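You operate a simulated robot arm through the tools that you are given. There is no shell and no other tool. Be economical: measure what you need, move in short steps, check, and stop when the job is done.

Carry out the task below with a simulated robot arm. There is one attempt and no reset: what you move stays moved.

Task
Take the white jar and leave it on top of the rubber pad on the top of the long steel bench. Then take the danger sign and leave it on the shelf under the long steel bench. Then shut the middle drawer of the long steel bench. Then take the filter from the top of the long steel bench and leave it on the top of the leak detector. Then count the sockets on the top of the long steel bench, then put as many of the small boxes from the top of the long steel bench on the stack of papers there. Then take the wash bottle and put it on the green manual. Then take the red cover and put it on the steel dish. Then lift the steel flap on the leak detector open. The order counts. Set down upright: white jar, filter, small box, wash bottle, red cover.

It is judged by the outcome, as a careful person would: the job done as asked, and still so three seconds after it is handed in. It fails if anything else is knocked over, pushed out of place, dropped, spilled or broken. A push-on lid holds only when it is set on centred and level and pressed home; a screw cap is set on level and turned clockwise until tight.

Robot
A 6-joint arm with a two-finger parallel gripper on a trunk, on a base that drives. Base frame: it is fixed to the floor where the robot stands at the start and does not move with it; the origin is under the middle of the robot, x ahead of it, y to its left, z up; the surface under the hand at the start is at about z = 860. Units: mm, degrees, N and s.
Its first joint turns from -166.0 to 166.0 degrees. Places, roughly: danger sign [1000, 0, 1000]; filter [2000, 500, 1000]; green manual [2750, 4500, 750]; middle drawer of the long steel bench [1300, 500, 700]; red cover (6x6x6 cm) [-1200, 0, 1000]; rubber pad [500, -250, 750]; shelf under the long steel bench [1400, 200, 200]; small box [1500, 250, 1000]; socket [1000, 0, 1000]; stack of papers (21x26x1 cm) [1600, 100, 900]; steel dish (8x8x4 cm) [1800, 300, 900]; steel flap on the leak detector [2700, 2000, 700]; top of the leak detector (23x25 cm) [2780, 2380, 900]; wash bottle [2250, 0, 1000]; white jar (8x8x10 cm) [900, 0, 900]. Payload 3.91 kg.
The TCP is the grasp point between the finger pads, 30 mm short of the fingertips. In the tool frame z runs along the fingers and y along their closing line. The gripper opens to 110 mm. The fingers are 20 mm wide and 10 mm thick; the gripper's body (48 by 112 mm) begins 55 mm behind the TCP.
Orientation is that of the tool frame in the base frame, as [roll, pitch, yaw] about the fixed x, y, z axes, in that order (R = Rz(yaw) Ry(pitch) Rx(roll)). With the fingers straight down and closing along the base's y, the tool's x points along the base's -x, its y along +y and its z along -z.

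Tools
- The arm moves only by the tool apply_moves. Its argument "plan" is a list of rows, each a list of 6 numbers: the shift along the tool's x, y, z in units of 20 mm (1.0 is 20 mm), then the turn, a rotation vector about the tool's x, y, z in units of 4 degrees (1.0 is 4 degrees). In form: [[tx, ty, tz, wx, wy, wz], ...]. A call has 1 to 20 rows; each row shifts and turns the commanded pose from where the row before left it, along the tool's axes as they then stand. "claw" is the closure in counts, from 0 (fully open) to 255 (shut), set as the call begins (left out, the last holds). A call with a number of a shift or a turn outside -1 to 1 is refused whole. Rows are played at 5 a second. More than 50 mm and 8.6 degrees between two rows, or a gripper value outside its range, and nothing of the call is played. Where a pose cannot be reached the arm comes as near as it can. A force on the tool above 40 N (or 10 N above the force at the start of the call, whichever is more), or a blocked arm, ends the call early, and 0.2 s more pass. Each finger travels about 153 mm/s and halts on what it meets, pressing with about 26 N; the grip force reading is that of the motor and also rises with nothing between the fingers. The clock runs only during rows and for 0.2 s after the last one: add rows that do not move to give the fingers time. The reply holds the time, the measured pose of the TCP, the force on the tool along the base axes, the opening and the grip force, in the units named above and with some noise, with the torque about the TCP (base axes, N m) and any sound that the robot's microphone picked up.
- Cameras (640 x 400 px; columns grow to the right, rows downward): "scene" is now at [129.6, 178, 1324.3]; the picture's right is [-1.00, 0.03, 0.00], its down [0.03, 0.93, -0.36] and it looks along [-0.01, -0.36, -0.93] (base axes); focal length 214 px, centre (320, 200). "wrist" rides on the gripper at [72, 17, -103] in the tool frame; the picture's right is [-0.23, 0.97, 0.00], its down [-0.76, -0.18, -0.62] and it looks along [-0.61, -0.14, 0.78] (tool axes); focal length 222 px, centre (320, 200). There is no depth. A picture from a camera that has moved, and an enlarged one, comes with that camera's place and axes in the base frame and with its lens.
- grab_frame(camera): a new picture of that camera. No time passes.
- steer(legs): drives the robot by 1 to 6 legs, each [ahead, turn to the left] in mm and degrees, along the robot's own axes; the way and the turn of a leg run together, so that a leg with both is an arc; at most 1500 mm and 180 degrees a leg. The arm and the cameras ride along, it lands a little off, and it stops where it bumps. It gives what a move gives.
- head_to(pan, tilt): turns the head with the scene camera to pan (to the left, within 120 degrees either way) and tilt (down, from -29 to 69), counted from straight ahead of the robot. It gives what a move gives.
- enlarge(camera, box): a new picture of the part [left, top, right, bottom] of that camera's present view, enlarged. No time passes.
- job_done(): hands the job in; it is judged then, once.

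Work in short steps. Places have to be worked out from the pictures, the camera data and where the tool is seen: move nearer, look again, correct. Check each grasp and each placing, and mend what went wrong. You have 483 turns and 236 pictures in all, those below and enlarged ones among them. Open the gripper and draw the arm clear of the work before you hand the job in, unless the task says otherwise; then end with one line.

The tools are called after "Emit:" by a JSON object that holds its "fn" and its "kwargs". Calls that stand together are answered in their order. apply_moves: Moves the arm, as the interface text tells. Its arguments: {"type":"object","properties":{"plan":{"type":"array","items":{"type":"array","items":{"type":"number"}}},"claw":{"type":"number"}},"required":["plan"]} The other tools are called the same way: steer (legs) drives the base; head_to (pan, tilt) turns the head that bears the scene camera; grab_frame (camera) takes a picture; enlarge (camera, box) takes an enlarged picture of a part of a camera's view; job_done () hands the job in.

At the start:

```text
clock: 0.0
eef_pos: [568.6, 210.4, 1190.3]
tcp_rot: [-180.0, 0.0, 180.0]
force: [0.1, 0.1, 0.0]
wrist_torque: [-0.02, -0.02, 0.0]
opening: 110.0
gripper_force: 0.0
robot x, y, heading: [-3.0, 0.0, -0.2]
head pan, tilt: [-91.8, 68.8]
```

scene: 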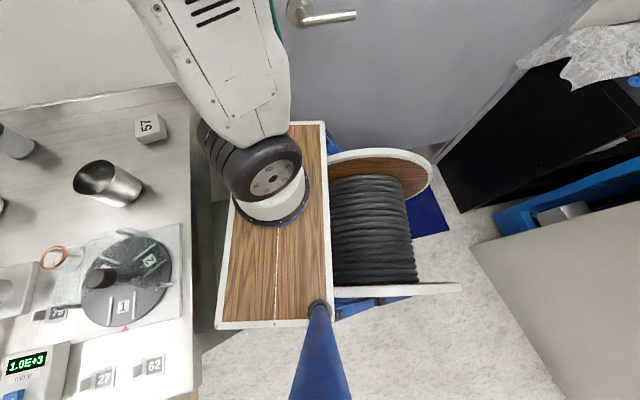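
wrist: 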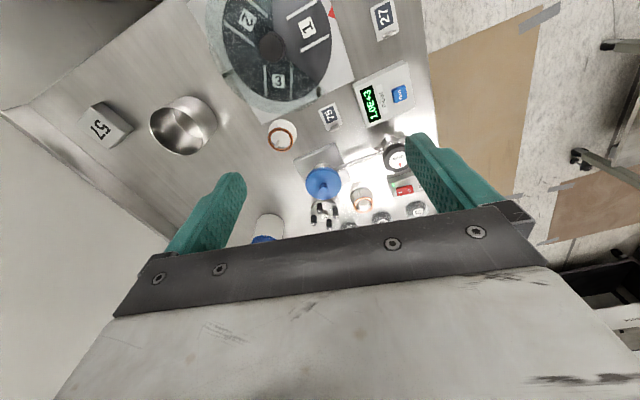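

The pictures show a bench with instruments ahead; I need an overview. I turn the head to straight ahead.

Emit:
{"fn": "head_to", "kwargs": {"pan": 0, "tilt": 40}}

Emit:
{"fn": "grab_frame", "kwargs": {"camera": "scene"}}

```text
clock: 1.7
eef_pos: [569.0, 210.7, 1190.4]
tcp_rot: [-180.0, 0.0, -179.9]
force: [0.4, -0.1, -0.3]
wrist_torque: [-0.01, -0.01, -0.04]
opening: 110.0
gripper_force: 0.1
robot x, y, heading: [0.9, 0.3, 0.2]
head pan, tilt: [0.0, 40.0]
```

```text
233 pictures are left
camera scene: at [216.4, 233.9, 1360.4], right [0.0, -1.0, 0.0], down [-0.64, 0.0, -0.77], along [0.77, 0.0, -0.64], focal length 214 px, centre (320, 200)
```

scene: 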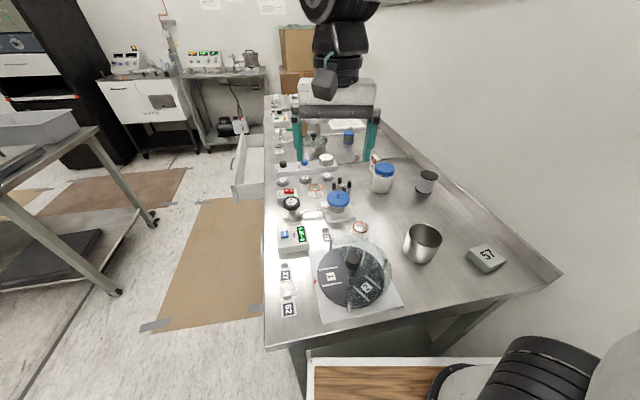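

I enlarge the bench area to identify things.

Emit:
{"fn": "enlarge", "kwargs": {"camera": "scene", "box": [230, 80, 450, 218]}}

Emit:
{"fn": "enlarge", "kwargs": {"camera": "scene", "box": [250, 170, 530, 345]}}

Emit:
{"fn": "enlarge", "kwargs": {"camera": "scene", "box": [0, 0, 280, 175]}}

```text
2.90 times, centred on (340, 149) of scene
camera zoom: at [216.4, 233.9, 1360.4], right [0.0, -1.0, 0.0], down [-0.64, 0.0, -0.77], along [0.77, 0.0, -0.64], focal length 622 px, centre (262, 348)
```

zoom: 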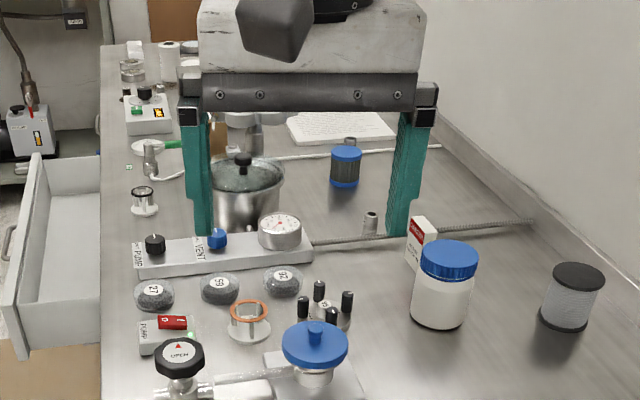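

```text
2.29 times, centred on (390, 258) of scene
camera zoom: at [216.4, 233.9, 1360.4], right [0.0, -1.0, 0.0], down [-0.64, 0.0, -0.77], along [0.77, 0.0, -0.64], focal length 490 px, centre (160, 69)
```

zoom: 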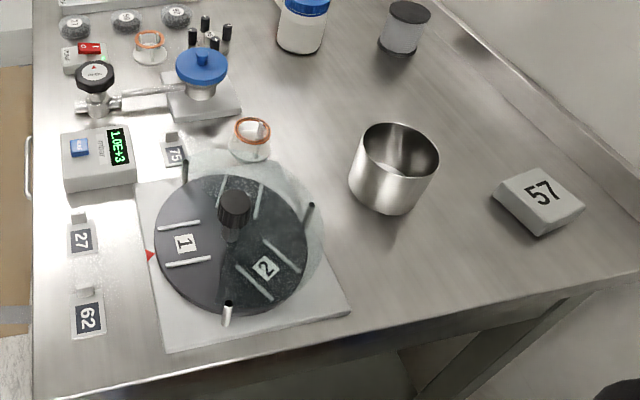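

```text
2.29 times, centred on (140, 88) of scene
camera zoom: at [216.4, 233.9, 1360.4], right [0.0, -1.0, 0.0], down [-0.64, 0.0, -0.77], along [0.77, 0.0, -0.64], focal length 490 px, centre (731, 457)
```

zoom: 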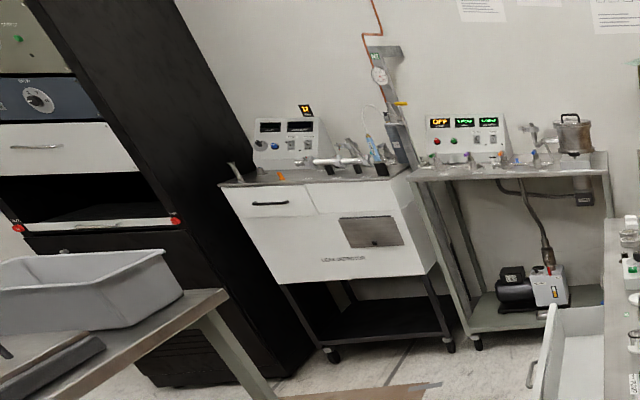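

The bench is rotated about 12° to the left, its near end right before me. I take closer looks with enlarged pictures of the wrist view and other head directions.

Emit:
{"fn": "enlarge", "kwargs": {"camera": "wrist", "box": [180, 0, 500, 200]}}

Emit:
{"fn": "head_to", "kwargs": {"pan": -35, "tilt": 55}}

Emit:
{"fn": "grab_frame", "kwargs": {"camera": "scene"}}

```text
2.00 times, centred on (340, 100) of wrist
camera zoom: at [494.7, 227.1, 1294.5], right [0.23, 0.97, 0.0], down [0.76, -0.18, 0.62], along [0.61, -0.14, -0.78], focal length 444 px, centre (280, 400)
```

zoom: 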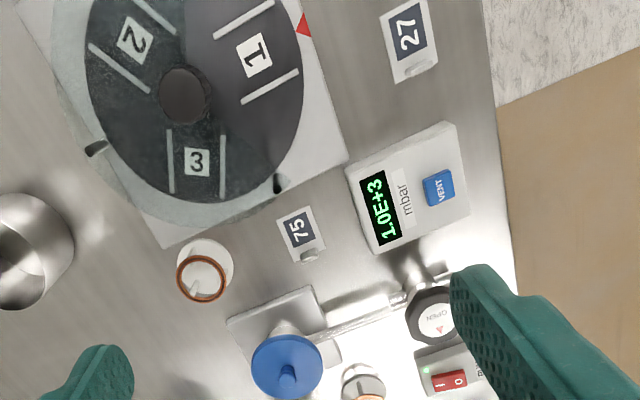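

```text
clock: 2.7
eef_pos: [568.0, 210.9, 1190.0]
tcp_rot: [-180.0, 0.1, 180.0]
force: [-0.9, 0.4, 0.5]
wrist_torque: [0.03, 0.0, -0.03]
opening: 109.9
gripper_force: 0.1
robot x, y, heading: [-2.4, 0.2, 0.1]
head pan, tilt: [-35.0, 55.0]
```

```text
228 pictures are left
camera scene: at [190.5, 192.6, 1339.7], right [-0.57, -0.82, 0.0], down [-0.67, 0.47, -0.57], along [0.47, -0.33, -0.82], focal length 214 px, centre (320, 200)
```

scene: 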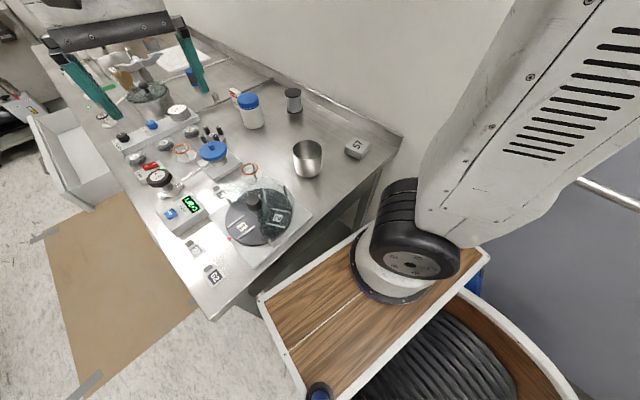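

I check the left side before driving.

Emit:
{"fn": "head_to", "kwargs": {"pan": 60, "tilt": 40}}

Emit:
{"fn": "grab_frame", "kwargs": {"camera": "scene"}}

Emit:
{"fn": "head_to", "kwargs": {"pan": 120, "tilt": 35}}

Emit:
{"fn": "grab_frame", "kwargs": {"camera": "scene"}}

Emit:
{"fn": "head_to", "kwargs": {"pan": -120, "tilt": 25}}

Emit:
{"fn": "grab_frame", "kwargs": {"camera": "scene"}}

```text
clock: 4.4
eef_pos: [569.2, 210.9, 1189.8]
tcp_rot: [-180.0, 0.0, -180.0]
force: [0.2, 0.2, 0.3]
wrist_torque: [0.0, -0.02, 0.0]
opening: 109.9
gripper_force: 0.0
robot x, y, heading: [2.2, -4.0, 0.1]
head pan, tilt: [60.0, 40.0]
```

```text
227 pictures are left
camera scene: at [174.0, 307.5, 1360.4], right [0.87, -0.5, 0.0], down [-0.32, -0.56, -0.77], along [0.38, 0.66, -0.64], focal length 214 px, centre (320, 200)
```

scene: 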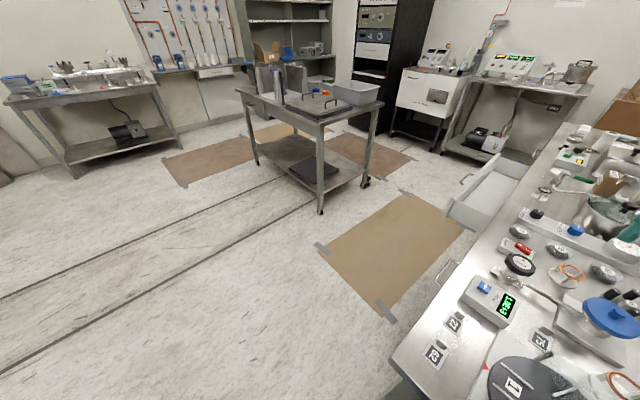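

```text
clock: 5.7
eef_pos: [567.9, 210.7, 1190.0]
tcp_rot: [180.0, 0.1, 180.0]
force: [0.1, 0.6, -1.2]
wrist_torque: [0.04, 0.01, -0.01]
opening: 110.2
gripper_force: 0.1
robot x, y, heading: [-1.4, 3.3, 0.1]
head pan, tilt: [120.0, 35.0]
```

```text
226 pictures are left
camera scene: at [87.4, 310.2, 1368.0], right [0.87, 0.5, 0.0], down [0.29, -0.5, -0.82], along [-0.41, 0.71, -0.57], focal length 214 px, centre (320, 200)
```

scene: 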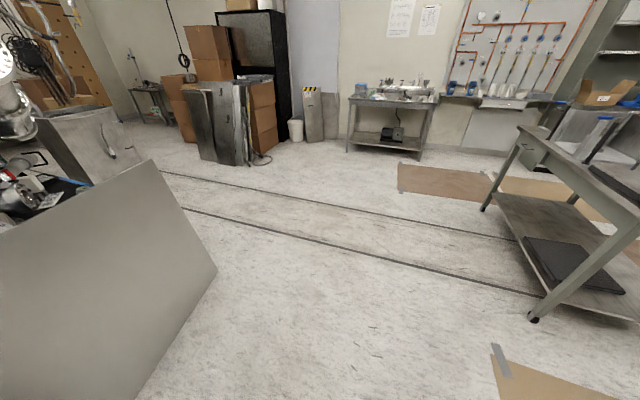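

```text
clock: 9.1
eef_pos: [569.1, 211.6, 1190.5]
tcp_rot: [179.9, 0.1, -180.0]
force: [0.5, 0.2, -0.8]
wrist_torque: [-0.03, 0.02, -0.03]
opening: 109.8
gripper_force: 0.0
robot x, y, heading: [-4.6, -3.1, 0.0]
head pan, tilt: [-120.0, 25.0]
```

```text
225 pictures are left
camera scene: at [85.4, 154.1, 1383.7], right [-0.87, 0.5, 0.0], down [0.21, 0.37, -0.91], along [-0.45, -0.79, -0.42], focal length 214 px, centre (320, 200)
```

scene: 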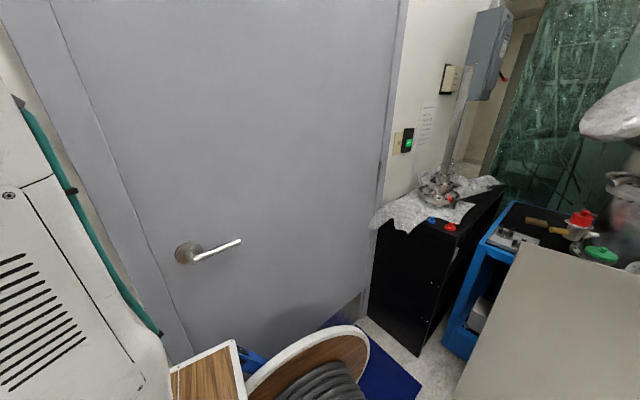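

The aisle on the bench's left is clear. I drive out to the left, then along the bench and look at it from the side.

Emit:
{"fn": "steer", "kwargs": {"legs": [[0, 90], [850, 0], [0, -78], [700, 0]]}}

Emit:
{"fn": "head_to", "kwargs": {"pan": -70, "tilt": 40}}

Emit:
{"fn": "grab_frame", "kwargs": {"camera": "scene"}}

```text
clock: 24.0
eef_pos: [1202.5, 1289.6, 1191.3]
tcp_rot: [-180.0, -0.1, -169.4]
force: [0.5, 0.0, -0.1]
wrist_torque: [0.01, 0.0, 0.01]
opening: 110.0
gripper_force: 0.0
robot x, y, heading: [684.2, 974.9, 10.7]
head pan, tilt: [-120.0, 25.0]
```

```text
clock: 25.2
eef_pos: [1202.6, 1289.0, 1189.7]
tcp_rot: [179.9, 0.1, -169.3]
force: [-0.1, 0.1, -0.5]
wrist_torque: [-0.03, 0.02, 0.05]
opening: 109.9
gripper_force: 0.2
robot x, y, heading: [684.0, 976.5, 11.0]
head pan, tilt: [-70.0, 40.0]
```

```text
224 pictures are left
camera scene: at [811.5, 1157.8, 1360.4], right [-0.86, -0.51, 0.0], down [-0.33, 0.55, -0.77], along [0.39, -0.66, -0.64], focal length 214 px, centre (320, 200)
```

scene: 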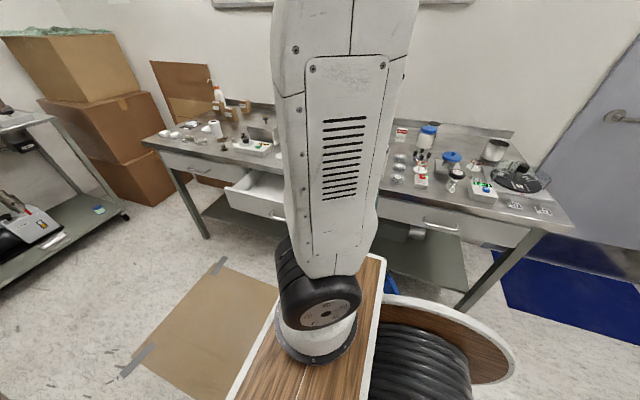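

I turn to face the bench so the arm is out of the view's way.

Emit:
{"fn": "steer", "kwargs": {"legs": [[0, -90]]}}

Emit:
{"fn": "head_to", "kwargs": {"pan": 0, "tilt": 45}}

Emit:
{"fn": "grab_frame", "kwargs": {"camera": "scene"}}

Emit:
{"fn": "head_to", "kwargs": {"pan": 50, "tilt": 40}}

Emit:
{"fn": "grab_frame", "kwargs": {"camera": "scene"}}

```text
clock: 29.4
eef_pos: [1002.6, 462.1, 1189.6]
tcp_rot: [-180.0, 0.0, 101.6]
force: [-0.1, 0.1, -0.6]
wrist_torque: [0.04, -0.01, -0.04]
opening: 110.2
gripper_force: 0.0
robot x, y, heading: [683.1, 974.7, -77.9]
head pan, tilt: [-70.0, 40.0]
```

```text
clock: 30.8
eef_pos: [1004.0, 463.2, 1190.2]
tcp_rot: [-179.9, 0.0, 101.6]
force: [0.6, 0.4, 0.6]
wrist_torque: [0.01, -0.01, -0.02]
opening: 109.9
gripper_force: 0.1
robot x, y, heading: [683.8, 975.2, -78.3]
head pan, tilt: [0.0, 45.0]
```

```text
223 pictures are left
camera scene: at [957.9, 816.4, 1353.1], right [-0.98, -0.2, 0.0], down [-0.14, 0.69, -0.71], along [0.14, -0.69, -0.71], focal length 214 px, centre (320, 200)
```

scene: 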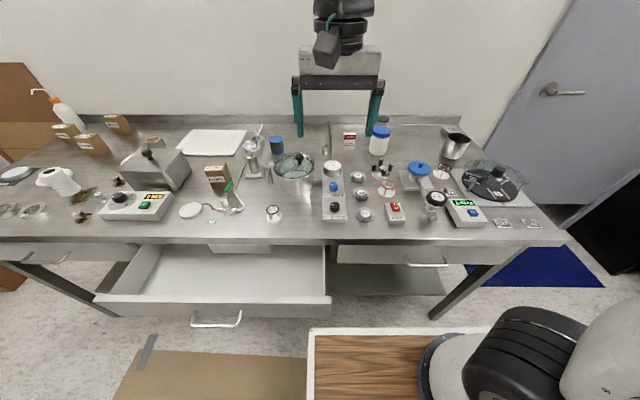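

```text
clock: 32.0
eef_pos: [1003.2, 461.6, 1190.6]
tcp_rot: [180.0, 0.0, 101.6]
force: [0.9, -0.1, -0.4]
wrist_torque: [0.01, -0.03, -0.01]
opening: 109.9
gripper_force: 0.1
robot x, y, heading: [684.0, 976.2, -78.5]
head pan, tilt: [50.0, 40.0]
```

```text
222 pictures are left
camera scene: at [1016.2, 855.8, 1360.4], right [-0.47, -0.88, 0.0], down [-0.57, 0.3, -0.77], along [0.67, -0.36, -0.64], focal length 214 px, centre (320, 200)
```

scene: 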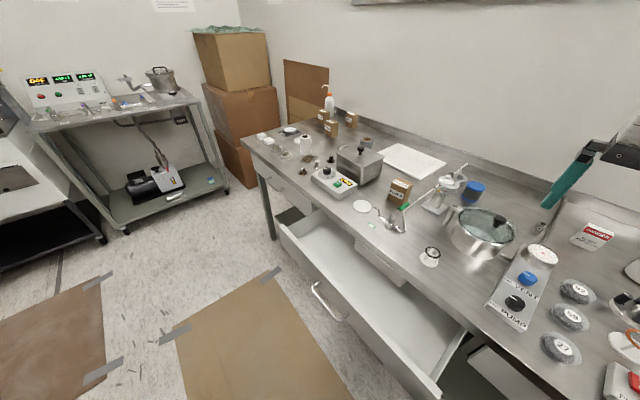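

Good overview. I take enlarged looks at the bench in thirds.

Emit:
{"fn": "enlarge", "kwargs": {"camera": "scene", "box": [230, 80, 470, 230]}}

Emit:
{"fn": "head_to", "kwargs": {"pan": 0, "tilt": 45}}

Emit:
{"fn": "enlarge", "kwargs": {"camera": "scene", "box": [0, 80, 240, 230]}}

Emit:
{"fn": "enlarge", "kwargs": {"camera": "scene", "box": [200, 110, 360, 230]}}

Emit:
{"fn": "enlarge", "kwargs": {"camera": "scene", "box": [320, 100, 560, 250]}}

```text
2.67 times, centred on (350, 155) of scene
camera zoom: at [1016.2, 855.8, 1360.4], right [-0.47, -0.88, 0.0], down [-0.57, 0.3, -0.77], along [0.67, -0.36, -0.64], focal length 572 px, centre (240, 320)
```

zoom: 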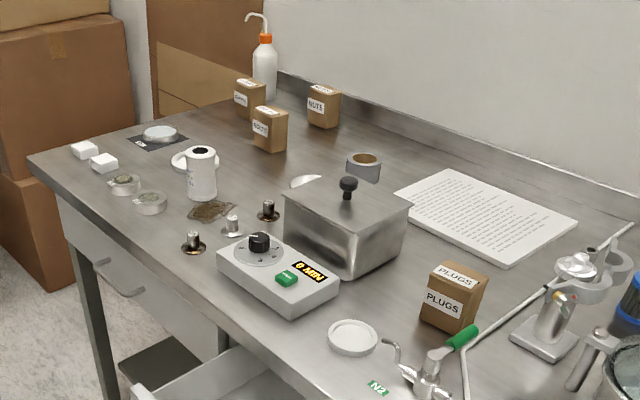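

```text
clock: 33.2
eef_pos: [1003.1, 462.0, 1190.6]
tcp_rot: [180.0, 0.1, 101.5]
force: [-0.9, 0.3, 0.4]
wrist_torque: [0.0, 0.0, -0.01]
opening: 110.1
gripper_force: 0.0
robot x, y, heading: [687.7, 977.1, -78.3]
head pan, tilt: [0.0, 45.0]
```

```text
2.67 times, centred on (120, 155) of scene
camera zoom: at [958.0, 816.4, 1353.1], right [-0.98, -0.2, 0.0], down [-0.14, 0.69, -0.71], along [0.14, -0.69, -0.71], focal length 572 px, centre (853, 320)
```

zoom: 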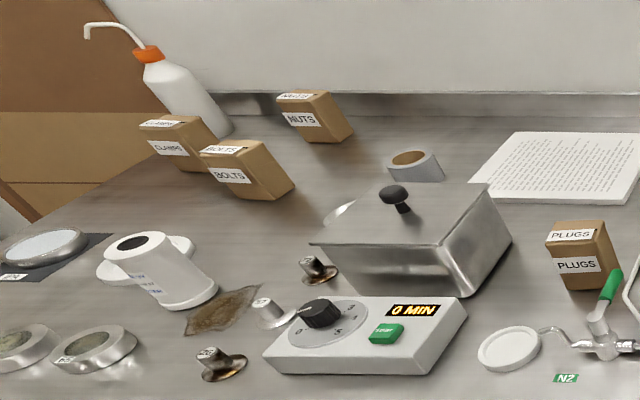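

```text
3.33 times, centred on (280, 170) of scene
camera zoom: at [958.0, 816.4, 1353.1], right [-0.98, -0.2, 0.0], down [-0.14, 0.69, -0.71], along [0.14, -0.69, -0.71], focal length 715 px, centre (453, 300)
```

zoom: 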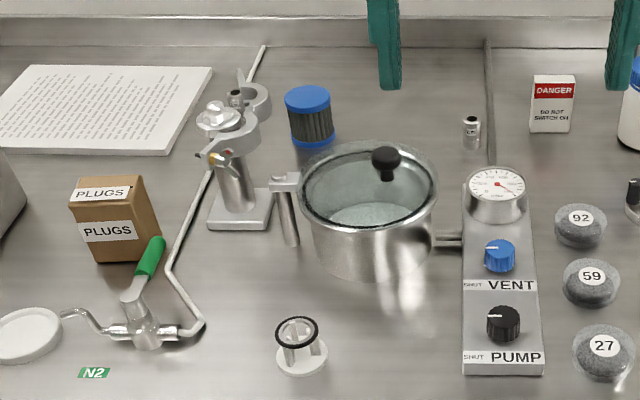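

```text
2.67 times, centred on (440, 175) of scene
camera zoom: at [958.0, 816.4, 1353.1], right [-0.98, -0.2, 0.0], down [-0.14, 0.69, -0.71], along [0.14, -0.69, -0.71], focal length 572 px, centre (0, 267)
```

zoom: 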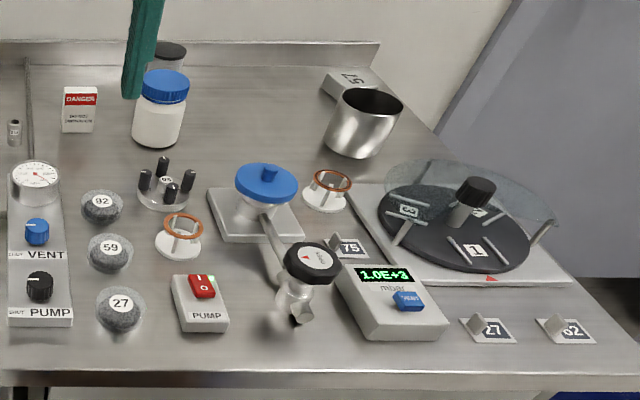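

I check the "57" block (likely the rubber pad) and the sockets more closely.

Emit:
{"fn": "enlarge", "kwargs": {"camera": "scene", "box": [410, 110, 490, 160]}}

Emit:
{"fn": "enlarge", "kwargs": {"camera": "scene", "box": [300, 110, 400, 170]}}

Emit:
{"fn": "enlarge", "kwargs": {"camera": "scene", "box": [20, 150, 140, 225]}}

```text
8.00 times, centred on (450, 135) of scene
camera zoom: at [958.0, 816.4, 1353.1], right [-0.98, -0.2, 0.0], down [-0.14, 0.69, -0.71], along [0.14, -0.69, -0.71], focal length 1716 px, centre (-720, 720)
```

zoom: 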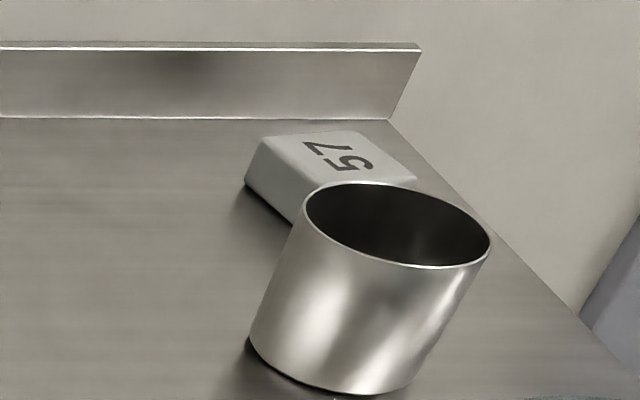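

```text
6.40 times, centred on (350, 140) of scene
camera zoom: at [958.0, 816.4, 1353.1], right [-0.98, -0.2, 0.0], down [-0.14, 0.69, -0.71], along [0.14, -0.69, -0.71], focal length 1373 px, centre (128, 584)
```

zoom: 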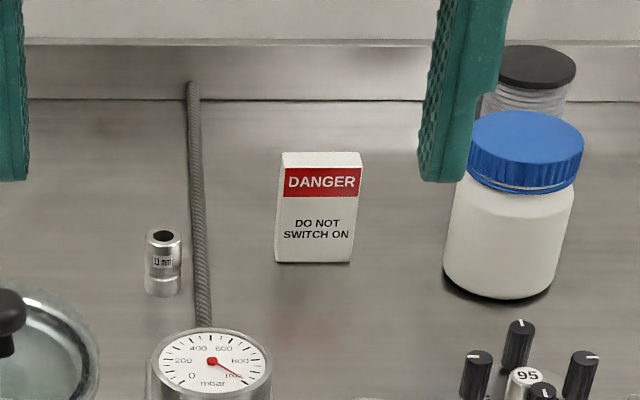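

```text
5.33 times, centred on (80, 188) of scene
camera zoom: at [958.0, 816.4, 1353.1], right [-0.98, -0.2, 0.0], down [-0.14, 0.69, -0.71], along [0.14, -0.69, -0.71], focal length 1144 px, centre (1600, 267)
```

zoom: 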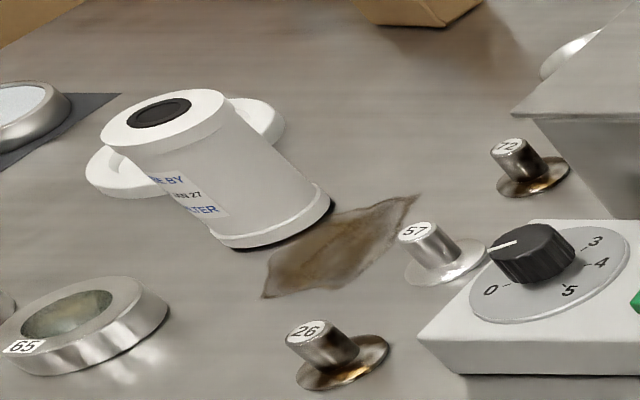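

The white cylinder labelled FILTER, the wrench socket(s) ("13 mm"), the DANGER sign and white jar are located. I estimate the arm's axis ~250 mm ahead of the robot's centre; I shift the robot toward the bench's near end so jar and pad are both in reach.

Emit:
{"fn": "steer", "kwargs": {"legs": [[0, -90], [180, 0], [0, 90], [70, 0]]}}

Emit:
{"fn": "grab_frame", "kwargs": {"camera": "scene"}}

Emit:
{"fn": "grab_frame", "kwargs": {"camera": "wrist"}}

```text
clock: 42.9
eef_pos: [831.6, 350.5, 1189.4]
tcp_rot: [180.0, 0.0, 100.7]
force: [-0.3, -0.2, 0.1]
wrist_torque: [0.01, -0.01, 0.01]
opening: 110.0
gripper_force: 0.1
robot x, y, heading: [521.9, 872.0, -79.3]
head pan, tilt: [0.0, 45.0]
```

```text
214 pictures are left
camera scene: at [791.2, 705.3, 1353.1], right [-0.98, -0.19, 0.0], down [-0.13, 0.69, -0.71], along [0.13, -0.69, -0.71], focal length 214 px, centre (320, 200)
```

scene: 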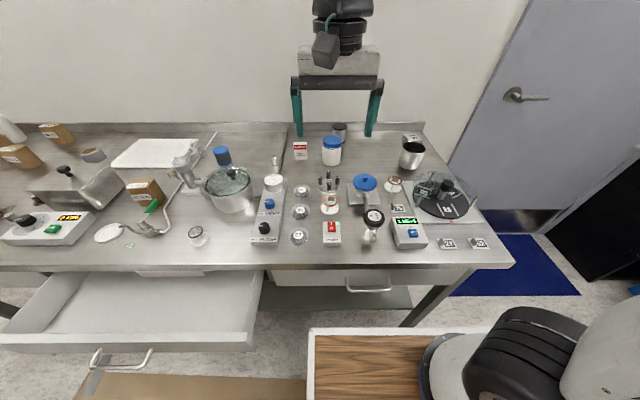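

```text
213 pictures are left
camera wrist: at [833.8, 424.6, 1294.5], right [1.0, -0.04, 0.0], down [-0.03, -0.78, 0.62], along [-0.03, -0.62, -0.78], focal length 222 px, centre (320, 200)
```

wrist: 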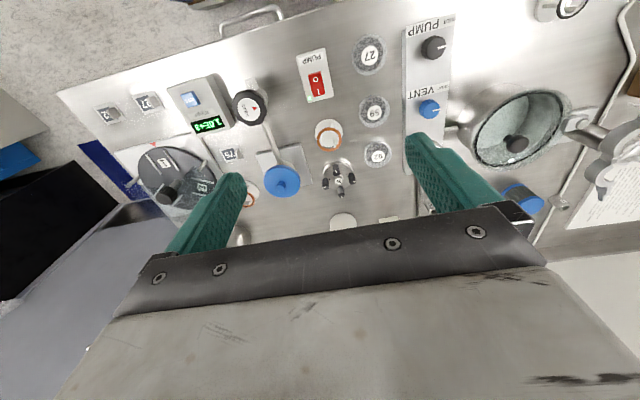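

Jar judged at about (880, 15). I move the hand over it, descending partway to z≈1060.

Emit:
{"fn": "apply_moves", "kwargs": {"claw": 0, "plan": [[-1, -0.04, 0, 0, 0, 0], [-1, -0.04, 0.4, 0, 0, 0], [-1, -0.04, 0.4, 0, 0, 0], [-1, -0.04, 0.4, 0, 0, 0], [-1, -0.04, 0.4, 0, 0, 0], [-1, -0.04, 0.4, 0, 0, 0], [-1, -0.04, 0.4, 0, 0, 0], [-1, -0.04, 0.4, 0, 0, 0], [-1, -0.04, 0.4, 0, 0, 0], [-1, -0.04, 0.4, 0, 0, 0], [-1, -0.04, 0.4, 0, 0, 0], [-1, -0.04, 0.4, 0, 0, 0], [-1, -0.04, 0.4, 0, 0, 0], [-1, -0.04, 0.4, 0, 0, 0], [-1, -0.04, 0.4, 0, 0, 0], [-1, -0.04, 0.4, 0, 0, 0], [-0.9, -0.04, 0.4, 0, 0, 0], [0, 0, 0, 0, 0, 0]]}}

Emit:
{"fn": "grab_frame", "kwargs": {"camera": "wrist"}}

Emit:
{"fn": "grab_frame", "kwargs": {"camera": "scene"}}

```text
clock: 46.7
eef_pos: [880.9, 17.2, 1062.5]
tcp_rot: [179.9, 0.0, 100.8]
force: [0.0, 0.3, -0.2]
wrist_torque: [0.0, 0.0, -0.03]
opening: 110.2
gripper_force: 0.1
robot x, y, heading: [522.5, 868.2, -79.4]
head pan, tilt: [0.0, 45.0]
```

```text
212 pictures are left
camera wrist: at [882.9, 91.0, 1166.5], right [1.0, -0.04, 0.0], down [-0.03, -0.78, 0.62], along [-0.03, -0.62, -0.78], focal length 222 px, centre (320, 200)
```

wrist: 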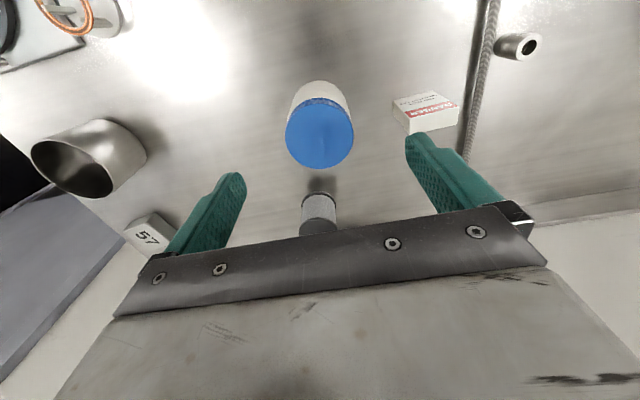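

```text
211 pictures are left
camera scene: at [791.2, 705.3, 1353.1], right [-0.98, -0.19, 0.0], down [-0.13, 0.69, -0.71], along [0.13, -0.69, -0.71], focal length 214 px, centre (320, 200)
```

scene: 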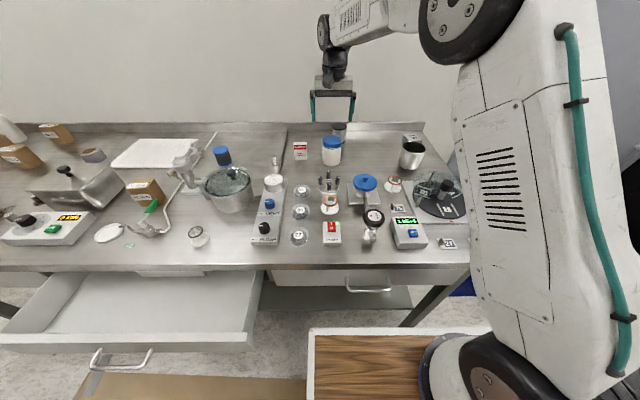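

Triangulation puts the jar at (878, 1) with lid top near z=950. I correct, descend to z≈910 and close.

Emit:
{"fn": "apply_moves", "kwargs": {"plan": [[-0.76, -0.27, 0, 0, 0, 0], [0, 0, 1, 0, 0, 0], [0, 0, 1, 0, 0, 0], [0, 0, 1, 0, 0, 0], [0, 0, 0.5, 0, 0, 0], [0, 0, 0, 0, 0, 0]]}}

Emit:
{"fn": "grab_frame", "kwargs": {"camera": "wrist"}}

Emit:
{"fn": "enlarge", "kwargs": {"camera": "scene", "box": [270, 70, 450, 190]}}

```text
clock: 48.1
eef_pos: [880.0, 0.1, 991.8]
tcp_rot: [-179.9, 0.0, 100.7]
force: [-0.8, 0.0, -0.5]
wrist_torque: [0.01, 0.01, 0.03]
opening: 110.2
gripper_force: 0.1
robot x, y, heading: [521.1, 868.7, -79.2]
head pan, tilt: [0.0, 45.0]
```

```text
210 pictures are left
camera wrist: at [881.7, 74.8, 1095.9], right [1.0, -0.04, 0.0], down [-0.03, -0.78, 0.62], along [-0.03, -0.62, -0.78], focal length 222 px, centre (320, 200)
```

wrist: 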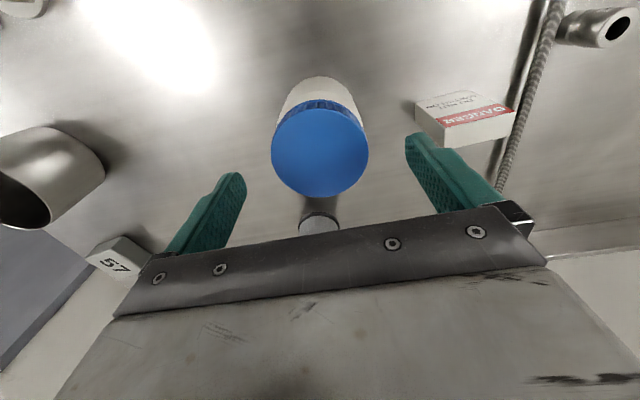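

```text
3.33 times, centred on (360, 130) of scene
camera zoom: at [791.2, 705.3, 1353.1], right [-0.98, -0.19, 0.0], down [-0.13, 0.69, -0.71], along [0.13, -0.69, -0.71], focal length 715 px, centre (187, 433)
```

zoom: 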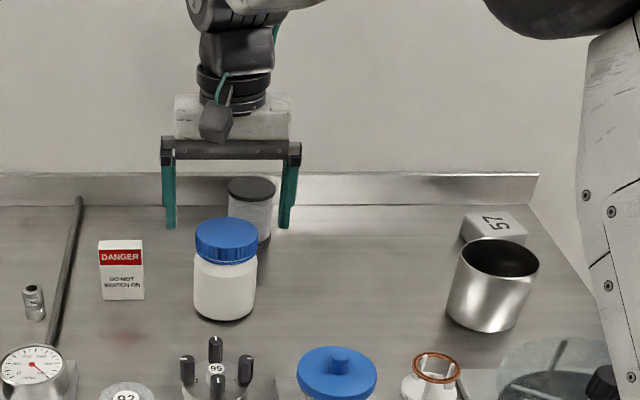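

Aligned; I go straight down to z≈910 and close on the jar.

Emit:
{"fn": "apply_moves", "kwargs": {"plan": [[0.2, -0.05, 1, 0, 0, 0], [0, 0, 1, 0, 0, 0], [0, 0, 1, 0, 0, 0], [0, 0, 1, 0, 0, 0], [0, 0, 0.1, 0, 0, 0], [0, 0, 0, 0, 0, 0]]}}

Emit:
{"fn": "apply_moves", "kwargs": {"claw": 255, "plan": [[0, 0, 0, 0, 0, 0], [0, 0, 0, 0, 0, 0], [0, 0, 0, 0, 0, 0], [0, 0, 0, 0, 0, 0]]}}

Emit:
{"fn": "enlarge", "kwargs": {"camera": "scene", "box": [270, 70, 450, 190]}}

```text
clock: 49.5
eef_pos: [878.7, 4.4, 909.9]
tcp_rot: [180.0, 0.1, 100.8]
force: [0.5, -0.1, -0.7]
wrist_torque: [0.0, 0.0, 0.05]
opening: 110.0
gripper_force: 0.0
robot x, y, heading: [516.8, 869.6, -79.4]
head pan, tilt: [0.0, 45.0]
```

```text
clock: 50.5
eef_pos: [877.3, 4.7, 909.5]
tcp_rot: [180.0, 0.0, 100.8]
force: [-0.1, 0.1, 1.1]
wrist_torque: [0.01, 0.0, -0.01]
opening: 71.0
gripper_force: 26.2
robot x, y, heading: [518.5, 871.1, -79.1]
head pan, tilt: [0.0, 45.0]
```

```text
3.33 times, centred on (360, 130) of scene
camera zoom: at [791.2, 705.3, 1353.1], right [-0.98, -0.19, 0.0], down [-0.13, 0.69, -0.71], along [0.13, -0.69, -0.71], focal length 715 px, centre (187, 433)
```

zoom: 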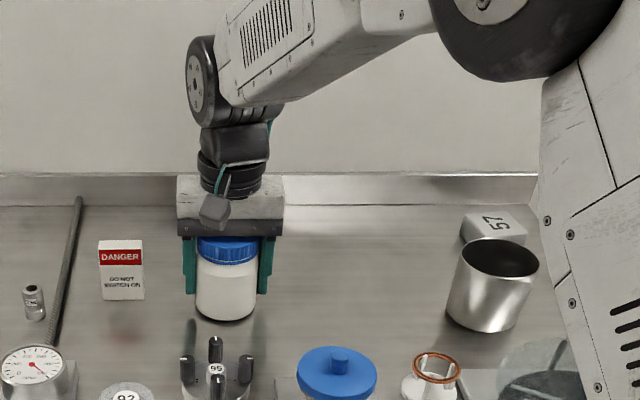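

Gripped (71 mm). I lift 160 mm and carry toward the block, stopping short to look.

Emit:
{"fn": "apply_moves", "kwargs": {"plan": [[0, 0, -1, 0, 0, 0], [0, 0, -1, 0, 0, 0], [0, 0, -1, 0, 0, 0], [0, 0, -1, 0, 0, 0], [0, 0, -1, 0, 0, 0], [0, 0, -1, 0, 0, 0], [0, 0, -1, 0, 0, 0], [0, 0, -1, 0, 0, 0], [0, -1, 0, 0, 0, 0], [0, -1, 0, 0, 0, 0], [0, -1, 0, 0, 0, 0], [0, -1, 0, 0, 0, 0], [0, -1, 0, 0, 0, 0], [0, -1, 0, 0, 0, 0], [0, 0, 0, 0, 0, 0]]}}

Emit:
{"fn": "grab_frame", "kwargs": {"camera": "wrist"}}

Emit:
{"fn": "grab_frame", "kwargs": {"camera": "scene"}}

```text
clock: 53.7
eef_pos: [760.8, -18.6, 1068.6]
tcp_rot: [179.9, 0.0, 100.8]
force: [0.9, -0.4, -1.0]
wrist_torque: [-0.02, -0.01, -0.02]
opening: 71.0
gripper_force: 26.3
robot x, y, heading: [520.9, 872.9, -79.1]
head pan, tilt: [0.0, 45.0]
```

```text
207 pictures are left
camera wrist: at [762.4, 54.2, 1174.7], right [1.0, -0.04, 0.0], down [-0.03, -0.78, 0.62], along [-0.03, -0.62, -0.78], focal length 222 px, centre (320, 200)
```

wrist: 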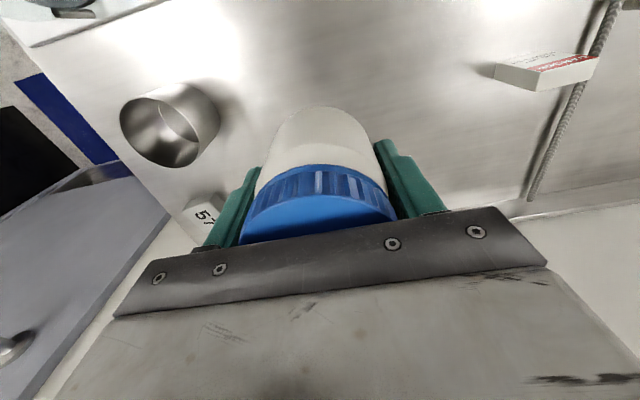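

```text
206 pictures are left
camera scene: at [791.2, 705.3, 1353.1], right [-0.98, -0.19, 0.0], down [-0.13, 0.69, -0.71], along [0.13, -0.69, -0.71], focal length 214 px, centre (320, 200)
```

scene: 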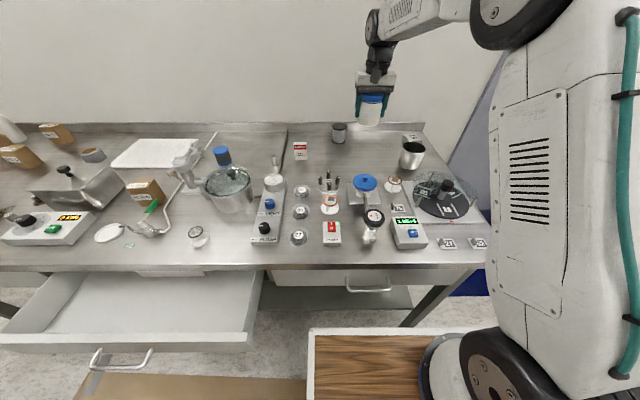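

I enlarge the block in both views to fix its place and outline.

Emit:
{"fn": "enlarge", "kwargs": {"camera": "scene", "box": [380, 110, 460, 160]}}

Emit:
{"fn": "enlarge", "kwargs": {"camera": "wrist", "box": [150, 170, 270, 245]}}

```text
8.00 times, centred on (420, 135) of scene
camera zoom: at [791.2, 705.3, 1353.1], right [-0.98, -0.19, 0.0], down [-0.13, 0.69, -0.71], along [0.13, -0.69, -0.71], focal length 1716 px, centre (-480, 720)
```

zoom: 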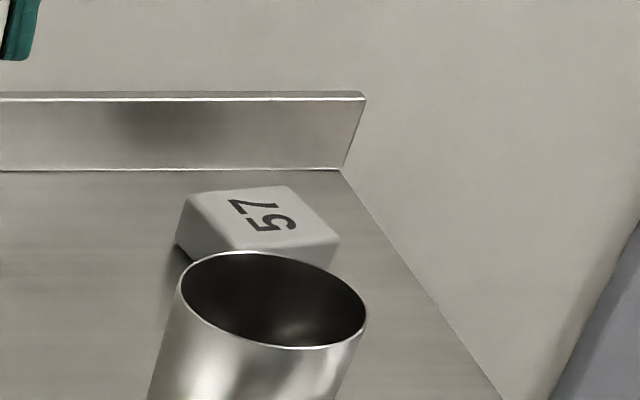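

```text
5.33 times, centred on (210, 208) of wrist
camera zoom: at [762.4, 54.2, 1174.7], right [1.0, -0.04, 0.0], down [-0.03, -0.78, 0.62], along [-0.03, -0.62, -0.78], focal length 1185 px, centre (907, 160)
```

zoom: 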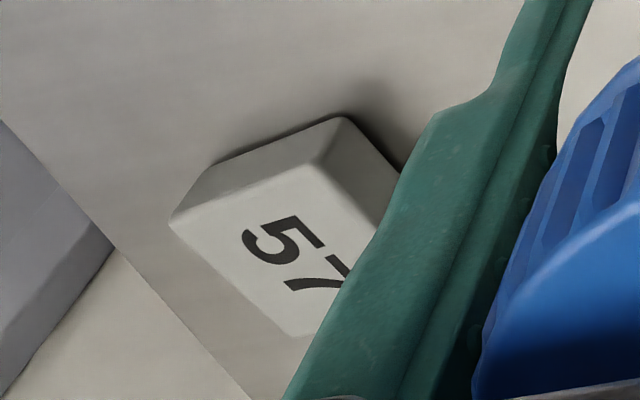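

The pad's top face (~60 mm square) is centred near (551, -201, 887). I carry the jar over it at the present height.

Emit:
{"fn": "apply_moves", "kwargs": {"plan": [[-0.59, -1, 0, 0, 0, 0], [-0.59, -1, 0, 0, 0, 0], [-0.59, -1, 0, 0, 0, 0], [-0.59, -1, 0, 0, 0, 0], [-0.59, -1, 0, 0, 0, 0], [-0.59, -1, 0, 0, 0, 0], [-0.59, -1, 0, 0, 0, 0], [-0.59, -1, 0, 0, 0, 0], [-0.59, -1, 0, 0, 0, 0], [-0.59, -1, 0, 0, 0, 0], [-0.59, -1, 0, 0, 0, 0], [-0.59, -1, 0, 0, 0, 0], [0, 0, 0, 0, 0, 0]]}}

Emit:
{"fn": "enlarge", "kwargs": {"camera": "scene", "box": [360, 70, 520, 190]}}

Emit:
{"fn": "grab_frame", "kwargs": {"camera": "wrist"}}

```text
clock: 56.5
eef_pos: [551.5, -191.5, 1068.6]
tcp_rot: [179.9, 0.0, 100.9]
force: [0.6, 0.2, -1.3]
wrist_torque: [-0.01, 0.0, 0.03]
opening: 70.9
gripper_force: 26.0
out of reach, approached as far as the arm can: row 12
robot x, y, heading: [519.4, 866.8, -79.0]
head pan, tilt: [0.0, 45.0]
```

```text
3.33 times, centred on (440, 130) of scene
camera zoom: at [791.1, 705.2, 1353.1], right [-0.98, -0.19, 0.0], down [-0.13, 0.69, -0.71], along [0.13, -0.69, -0.71], focal length 715 px, centre (-80, 433)
```

zoom: 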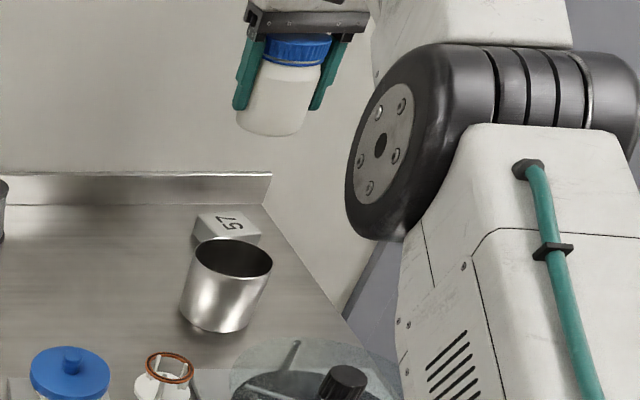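

```text
202 pictures are left
camera wrist: at [553.0, -117.0, 1173.0], right [1.0, -0.04, 0.0], down [-0.03, -0.78, 0.62], along [-0.03, -0.62, -0.78], focal length 222 px, centre (320, 200)
```

wrist: 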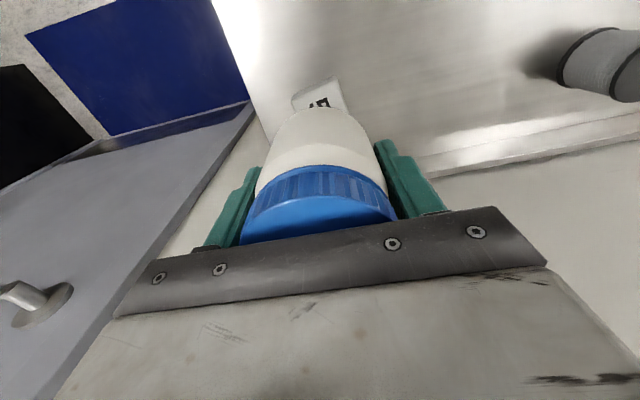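

Just at the reach limit; I drive the base 60 mm nearer, then recheck pose.

Emit:
{"fn": "steer", "kwargs": {"legs": [[60, 0]]}}

```text
clock: 57.5
eef_pos: [564.7, -250.3, 1068.6]
tcp_rot: [-180.0, 0.0, 100.9]
force: [0.0, 0.5, -1.7]
wrist_torque: [0.03, 0.03, 0.0]
opening: 71.1
gripper_force: 26.1
robot x, y, heading: [532.0, 812.5, -79.0]
head pan, tilt: [0.0, 45.0]
```

I move to above the pad centre and lower to z≈970.

Emit:
{"fn": "apply_moves", "kwargs": {"plan": [[1, -0.1, 0, 0, 0, 0], [1, -0.1, 0, 0, 0, 0], [0.55, 0, 0, 0, 0, 0], [0, 0, 1, 0, 0, 0], [0, 0, 1, 0, 0, 0], [0, 0, 1, 0, 0, 0], [0, 0, 1, 0, 0, 0], [0, 0, 0.9, 0, 0, 0], [0, 0, 0, 0, 0, 0]]}}

Emit:
{"fn": "enlarge", "kwargs": {"camera": "scene", "box": [380, 70, 500, 160]}}

Emit:
{"fn": "grab_frame", "kwargs": {"camera": "wrist"}}

```text
clock: 59.5
eef_pos: [548.9, -201.5, 971.6]
tcp_rot: [180.0, -0.1, 101.0]
force: [0.2, 0.1, -0.8]
wrist_torque: [0.0, -0.03, -0.02]
opening: 71.1
gripper_force: 26.1
robot x, y, heading: [529.0, 813.1, -79.1]
head pan, tilt: [0.0, 45.0]
```

```text
4.44 times, centred on (440, 115) of scene
camera zoom: at [802.5, 646.8, 1353.1], right [-0.98, -0.19, 0.0], down [-0.13, 0.69, -0.71], along [0.13, -0.69, -0.71], focal length 953 px, centre (-213, 578)
```

zoom: 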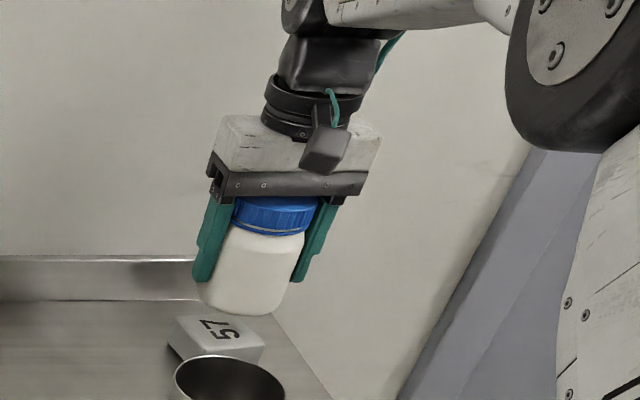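

```text
200 pictures are left
camera wrist: at [550.8, -127.3, 1075.7], right [1.0, -0.04, 0.0], down [-0.03, -0.78, 0.62], along [-0.02, -0.62, -0.78], focal length 222 px, centre (320, 200)
```

wrist: 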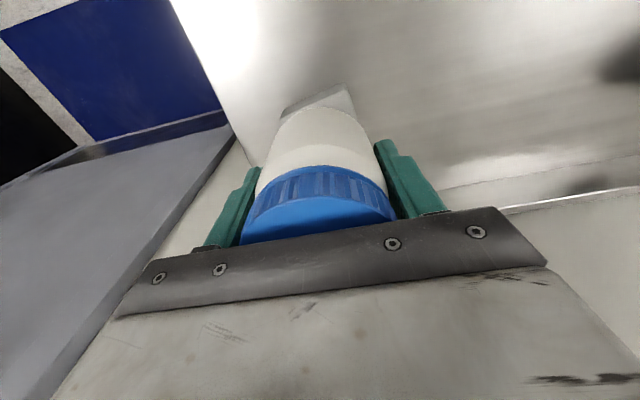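

Jar hangs over the pad. I lower in small steps watching force.

Emit:
{"fn": "apply_moves", "kwargs": {"plan": [[0, 0, 0.6, 0, 0, 0], [0, 0, 0.5, 0, 0, 0], [0, 0, 0.25, 0, 0, 0], [0, 0, 0, 0, 0, 0]]}}

Emit:
{"fn": "enlarge", "kwargs": {"camera": "scene", "box": [380, 70, 500, 160]}}

```text
clock: 60.5
eef_pos: [550.7, -201.1, 943.9]
tcp_rot: [-180.0, 0.0, 100.9]
force: [0.4, -0.5, -1.5]
wrist_torque: [0.02, -0.03, 0.0]
opening: 71.2
gripper_force: 25.7
robot x, y, heading: [531.9, 811.9, -78.9]
head pan, tilt: [0.0, 45.0]
```

```text
4.44 times, centred on (440, 115) of scene
camera zoom: at [802.5, 646.8, 1353.1], right [-0.98, -0.19, 0.0], down [-0.13, 0.69, -0.71], along [0.13, -0.69, -0.71], focal length 953 px, centre (-213, 578)
```

zoom: 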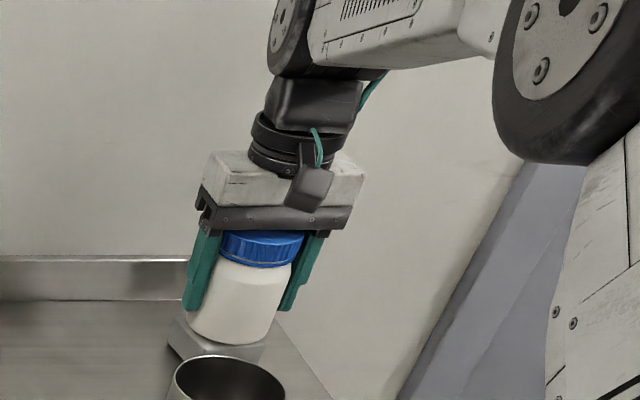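

Near contact; I step down 2 mm at a time.

Emit:
{"fn": "apply_moves", "kwargs": {"plan": [[0, 0, 0.1, 0, 0, 0], [0, 0, 0.1, 0, 0, 0], [0, 0, 0, 0, 0, 0]]}}

Emit:
{"fn": "apply_moves", "kwargs": {"plan": [[0, 0, 0.1, 0, 0, 0], [0, 0, 0.05, 0, 0, 0], [0, 0, 0, 0, 0, 0]]}}

```text
clock: 61.3
eef_pos: [551.0, -200.2, 940.2]
tcp_rot: [180.0, 0.1, 100.9]
force: [-0.8, 0.2, -1.2]
wrist_torque: [0.02, 0.01, -0.04]
opening: 71.1
gripper_force: 25.9
robot x, y, heading: [536.4, 809.3, -78.9]
head pan, tilt: [0.0, 45.0]
```

```text
clock: 62.1
eef_pos: [550.4, -200.9, 940.0]
tcp_rot: [180.0, 0.3, 100.9]
force: [1.4, 0.3, 19.6]
wrist_torque: [-0.01, -0.05, 0.1]
opening: 71.2
gripper_force: 26.1
robot x, y, heading: [531.0, 807.9, -79.0]
head pan, tilt: [0.0, 45.0]
```

Contact at z=940 (pad top confirmed). I relax slightly and open, then rise.

Emit:
{"fn": "apply_moves", "kwargs": {"plan": [[0, 0, -0.1, 0, 0, 0], [0, 0, 0, 0, 0, 0]]}}

Emit:
{"fn": "apply_moves", "kwargs": {"claw": 0, "plan": [[0, 0, 0, 0, 0, 0], [0, 0, 0, 0, 0, 0], [0, 0, 0, 0, 0, 0]]}}

Emit:
{"fn": "apply_moves", "kwargs": {"plan": [[0, 0, -0.5, 0, 0, 0], [0, 0, -1, 0, 0, 0], [0, 0, -1, 0, 0, 0], [0, 0, -1, 0, 0, 0], [0, 0, -1, 0, 0, 0], [0, 0, -1, 0, 0, 0], [0, 0, -1, 0, 0, 0], [0, 0, 0, 0, 0, 0]]}}

Emit:
{"fn": "grab_frame", "kwargs": {"camera": "wrist"}}

Emit:
{"fn": "enlarge", "kwargs": {"camera": "scene", "box": [380, 70, 500, 160]}}

```text
clock: 62.7
eef_pos: [550.4, -200.8, 939.7]
tcp_rot: [-180.0, 0.1, 101.0]
force: [2.8, -5.7, 13.3]
wrist_torque: [-0.4, -0.07, 0.03]
opening: 71.0
gripper_force: 26.1
robot x, y, heading: [531.2, 810.8, -78.8]
head pan, tilt: [0.0, 45.0]
```

```text
clock: 63.5
eef_pos: [549.9, -200.3, 939.0]
tcp_rot: [-179.9, 0.0, 100.9]
force: [0.7, -0.1, -0.6]
wrist_torque: [-0.01, -0.03, -0.06]
opening: 109.9
gripper_force: 0.0
robot x, y, heading: [527.3, 815.5, -79.3]
head pan, tilt: [0.0, 45.0]
```

```text
clock: 65.3
eef_pos: [550.4, -200.2, 1068.3]
tcp_rot: [-179.9, 0.0, 100.9]
force: [-0.3, 0.1, -0.4]
wrist_torque: [0.0, 0.01, -0.02]
opening: 109.9
gripper_force: 0.0
robot x, y, heading: [533.8, 810.0, -79.1]
head pan, tilt: [0.0, 45.0]
```

```text
198 pictures are left
camera wrist: at [550.8, -125.9, 1172.6], right [1.0, -0.04, 0.0], down [-0.03, -0.78, 0.62], along [-0.02, -0.62, -0.78], focal length 222 px, centre (320, 200)
```

wrist: 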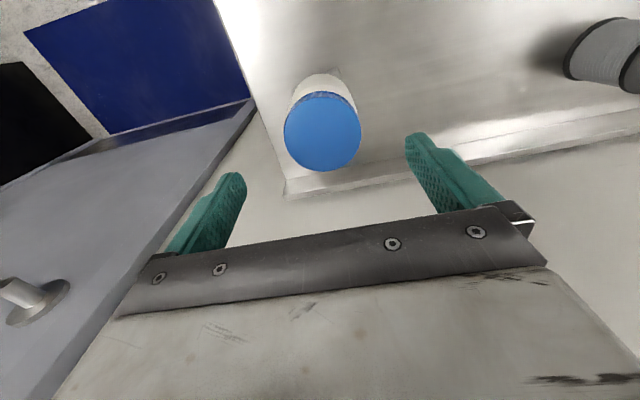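

```text
4.44 times, centred on (440, 115) of scene
camera zoom: at [802.5, 646.8, 1353.1], right [-0.98, -0.19, 0.0], down [-0.13, 0.69, -0.71], along [0.13, -0.69, -0.71], focal length 953 px, centre (-213, 578)
```

zoom: 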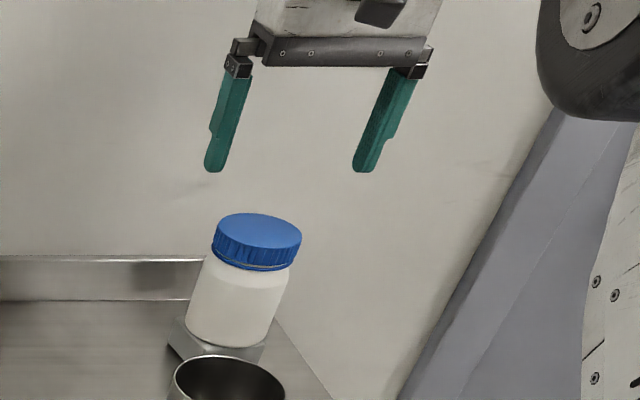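

The white jar stands upright on the pad. Next the danger sign near (1001, -28): I move toward it and look.

Emit:
{"fn": "apply_moves", "kwargs": {"plan": [[0.2, 1, 0, 0, 0, 0], [0.2, 1, 0, 0, 0, 0], [0.2, 1, 0, 0, 0, 0], [0.2, 1, 0, 0, 0, 0], [0.2, 1, 0, 0, 0, 0], [0.2, 1, 0, 0, 0, 0], [0.2, 1, 0, 0, 0, 0], [0.2, 1, 0, 0, 0, 0], [0.2, 1, 0, 0, 0, 0], [0.2, 1, 0, 0, 0, 0], [0.2, 1, 0, 0, 0, 0], [0.2, 1, 0, 0, 0, 0], [0.2, 1, 0, 0, 0, 0], [0.2, 1, 0, 0, 0, 0], [0.2, 1, 0, 0, 0, 0], [0.2, 1, 0, 0, 0, 0], [0.2, 1, 0, 0, 0, 0], [0.2, 1, 0, 0, 0, 0], [0.2, 1, 0, 0, 0, 0], [0.2, 1, 0, 0, 0, 0]]}}

Emit:
{"fn": "apply_moves", "kwargs": {"plan": [[0.2, 1, 0, 0, 0, 0], [0, 1, 0, 0, 0, 0], [0, 1, 0, 0, 0, 0], [0, 0.8, 0, 0, 0, 0], [0, 0, 0, 0, 0, 0]]}}

Emit:
{"fn": "grab_frame", "kwargs": {"camera": "wrist"}}

Emit:
{"fn": "grab_frame", "kwargs": {"camera": "scene"}}

```text
clock: 69.5
eef_pos: [926.9, -46.2, 1066.9]
tcp_rot: [-179.9, 0.0, 100.9]
force: [0.7, -0.2, 0.4]
wrist_torque: [0.01, -0.03, 0.01]
opening: 110.0
gripper_force: 0.1
robot x, y, heading: [529.7, 809.8, -79.3]
head pan, tilt: [0.0, 45.0]
```

```text
clock: 70.7
eef_pos: [1003.1, -29.1, 1067.2]
tcp_rot: [180.0, 0.1, 100.9]
force: [-0.1, 0.7, -0.1]
wrist_torque: [0.01, -0.01, 0.01]
opening: 110.2
gripper_force: 0.0
robot x, y, heading: [531.1, 812.5, -79.1]
head pan, tilt: [0.0, 45.0]
```

```text
196 pictures are left
camera wrist: at [1004.4, 45.0, 1172.2], right [1.0, -0.04, 0.0], down [-0.03, -0.78, 0.62], along [-0.02, -0.62, -0.78], focal length 222 px, centre (320, 200)
```

wrist: 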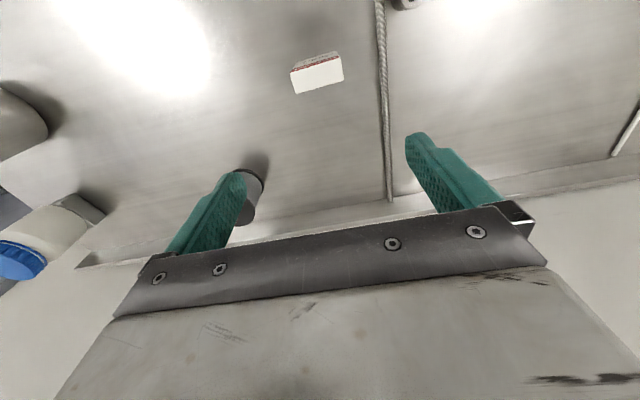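

```text
195 pictures are left
camera scene: at [802.6, 646.8, 1353.1], right [-0.98, -0.19, 0.0], down [-0.13, 0.69, -0.71], along [0.13, -0.69, -0.71], focal length 214 px, centre (320, 200)
```

scene: 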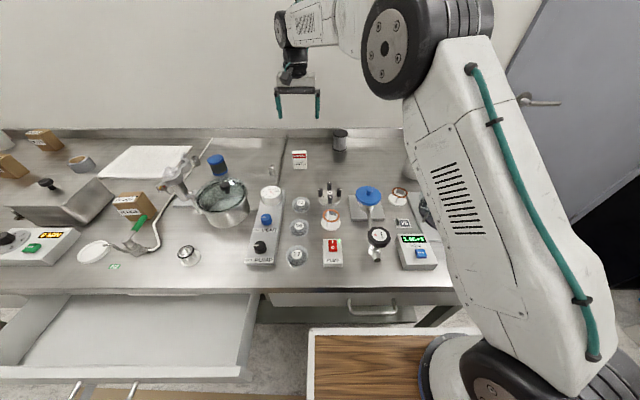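

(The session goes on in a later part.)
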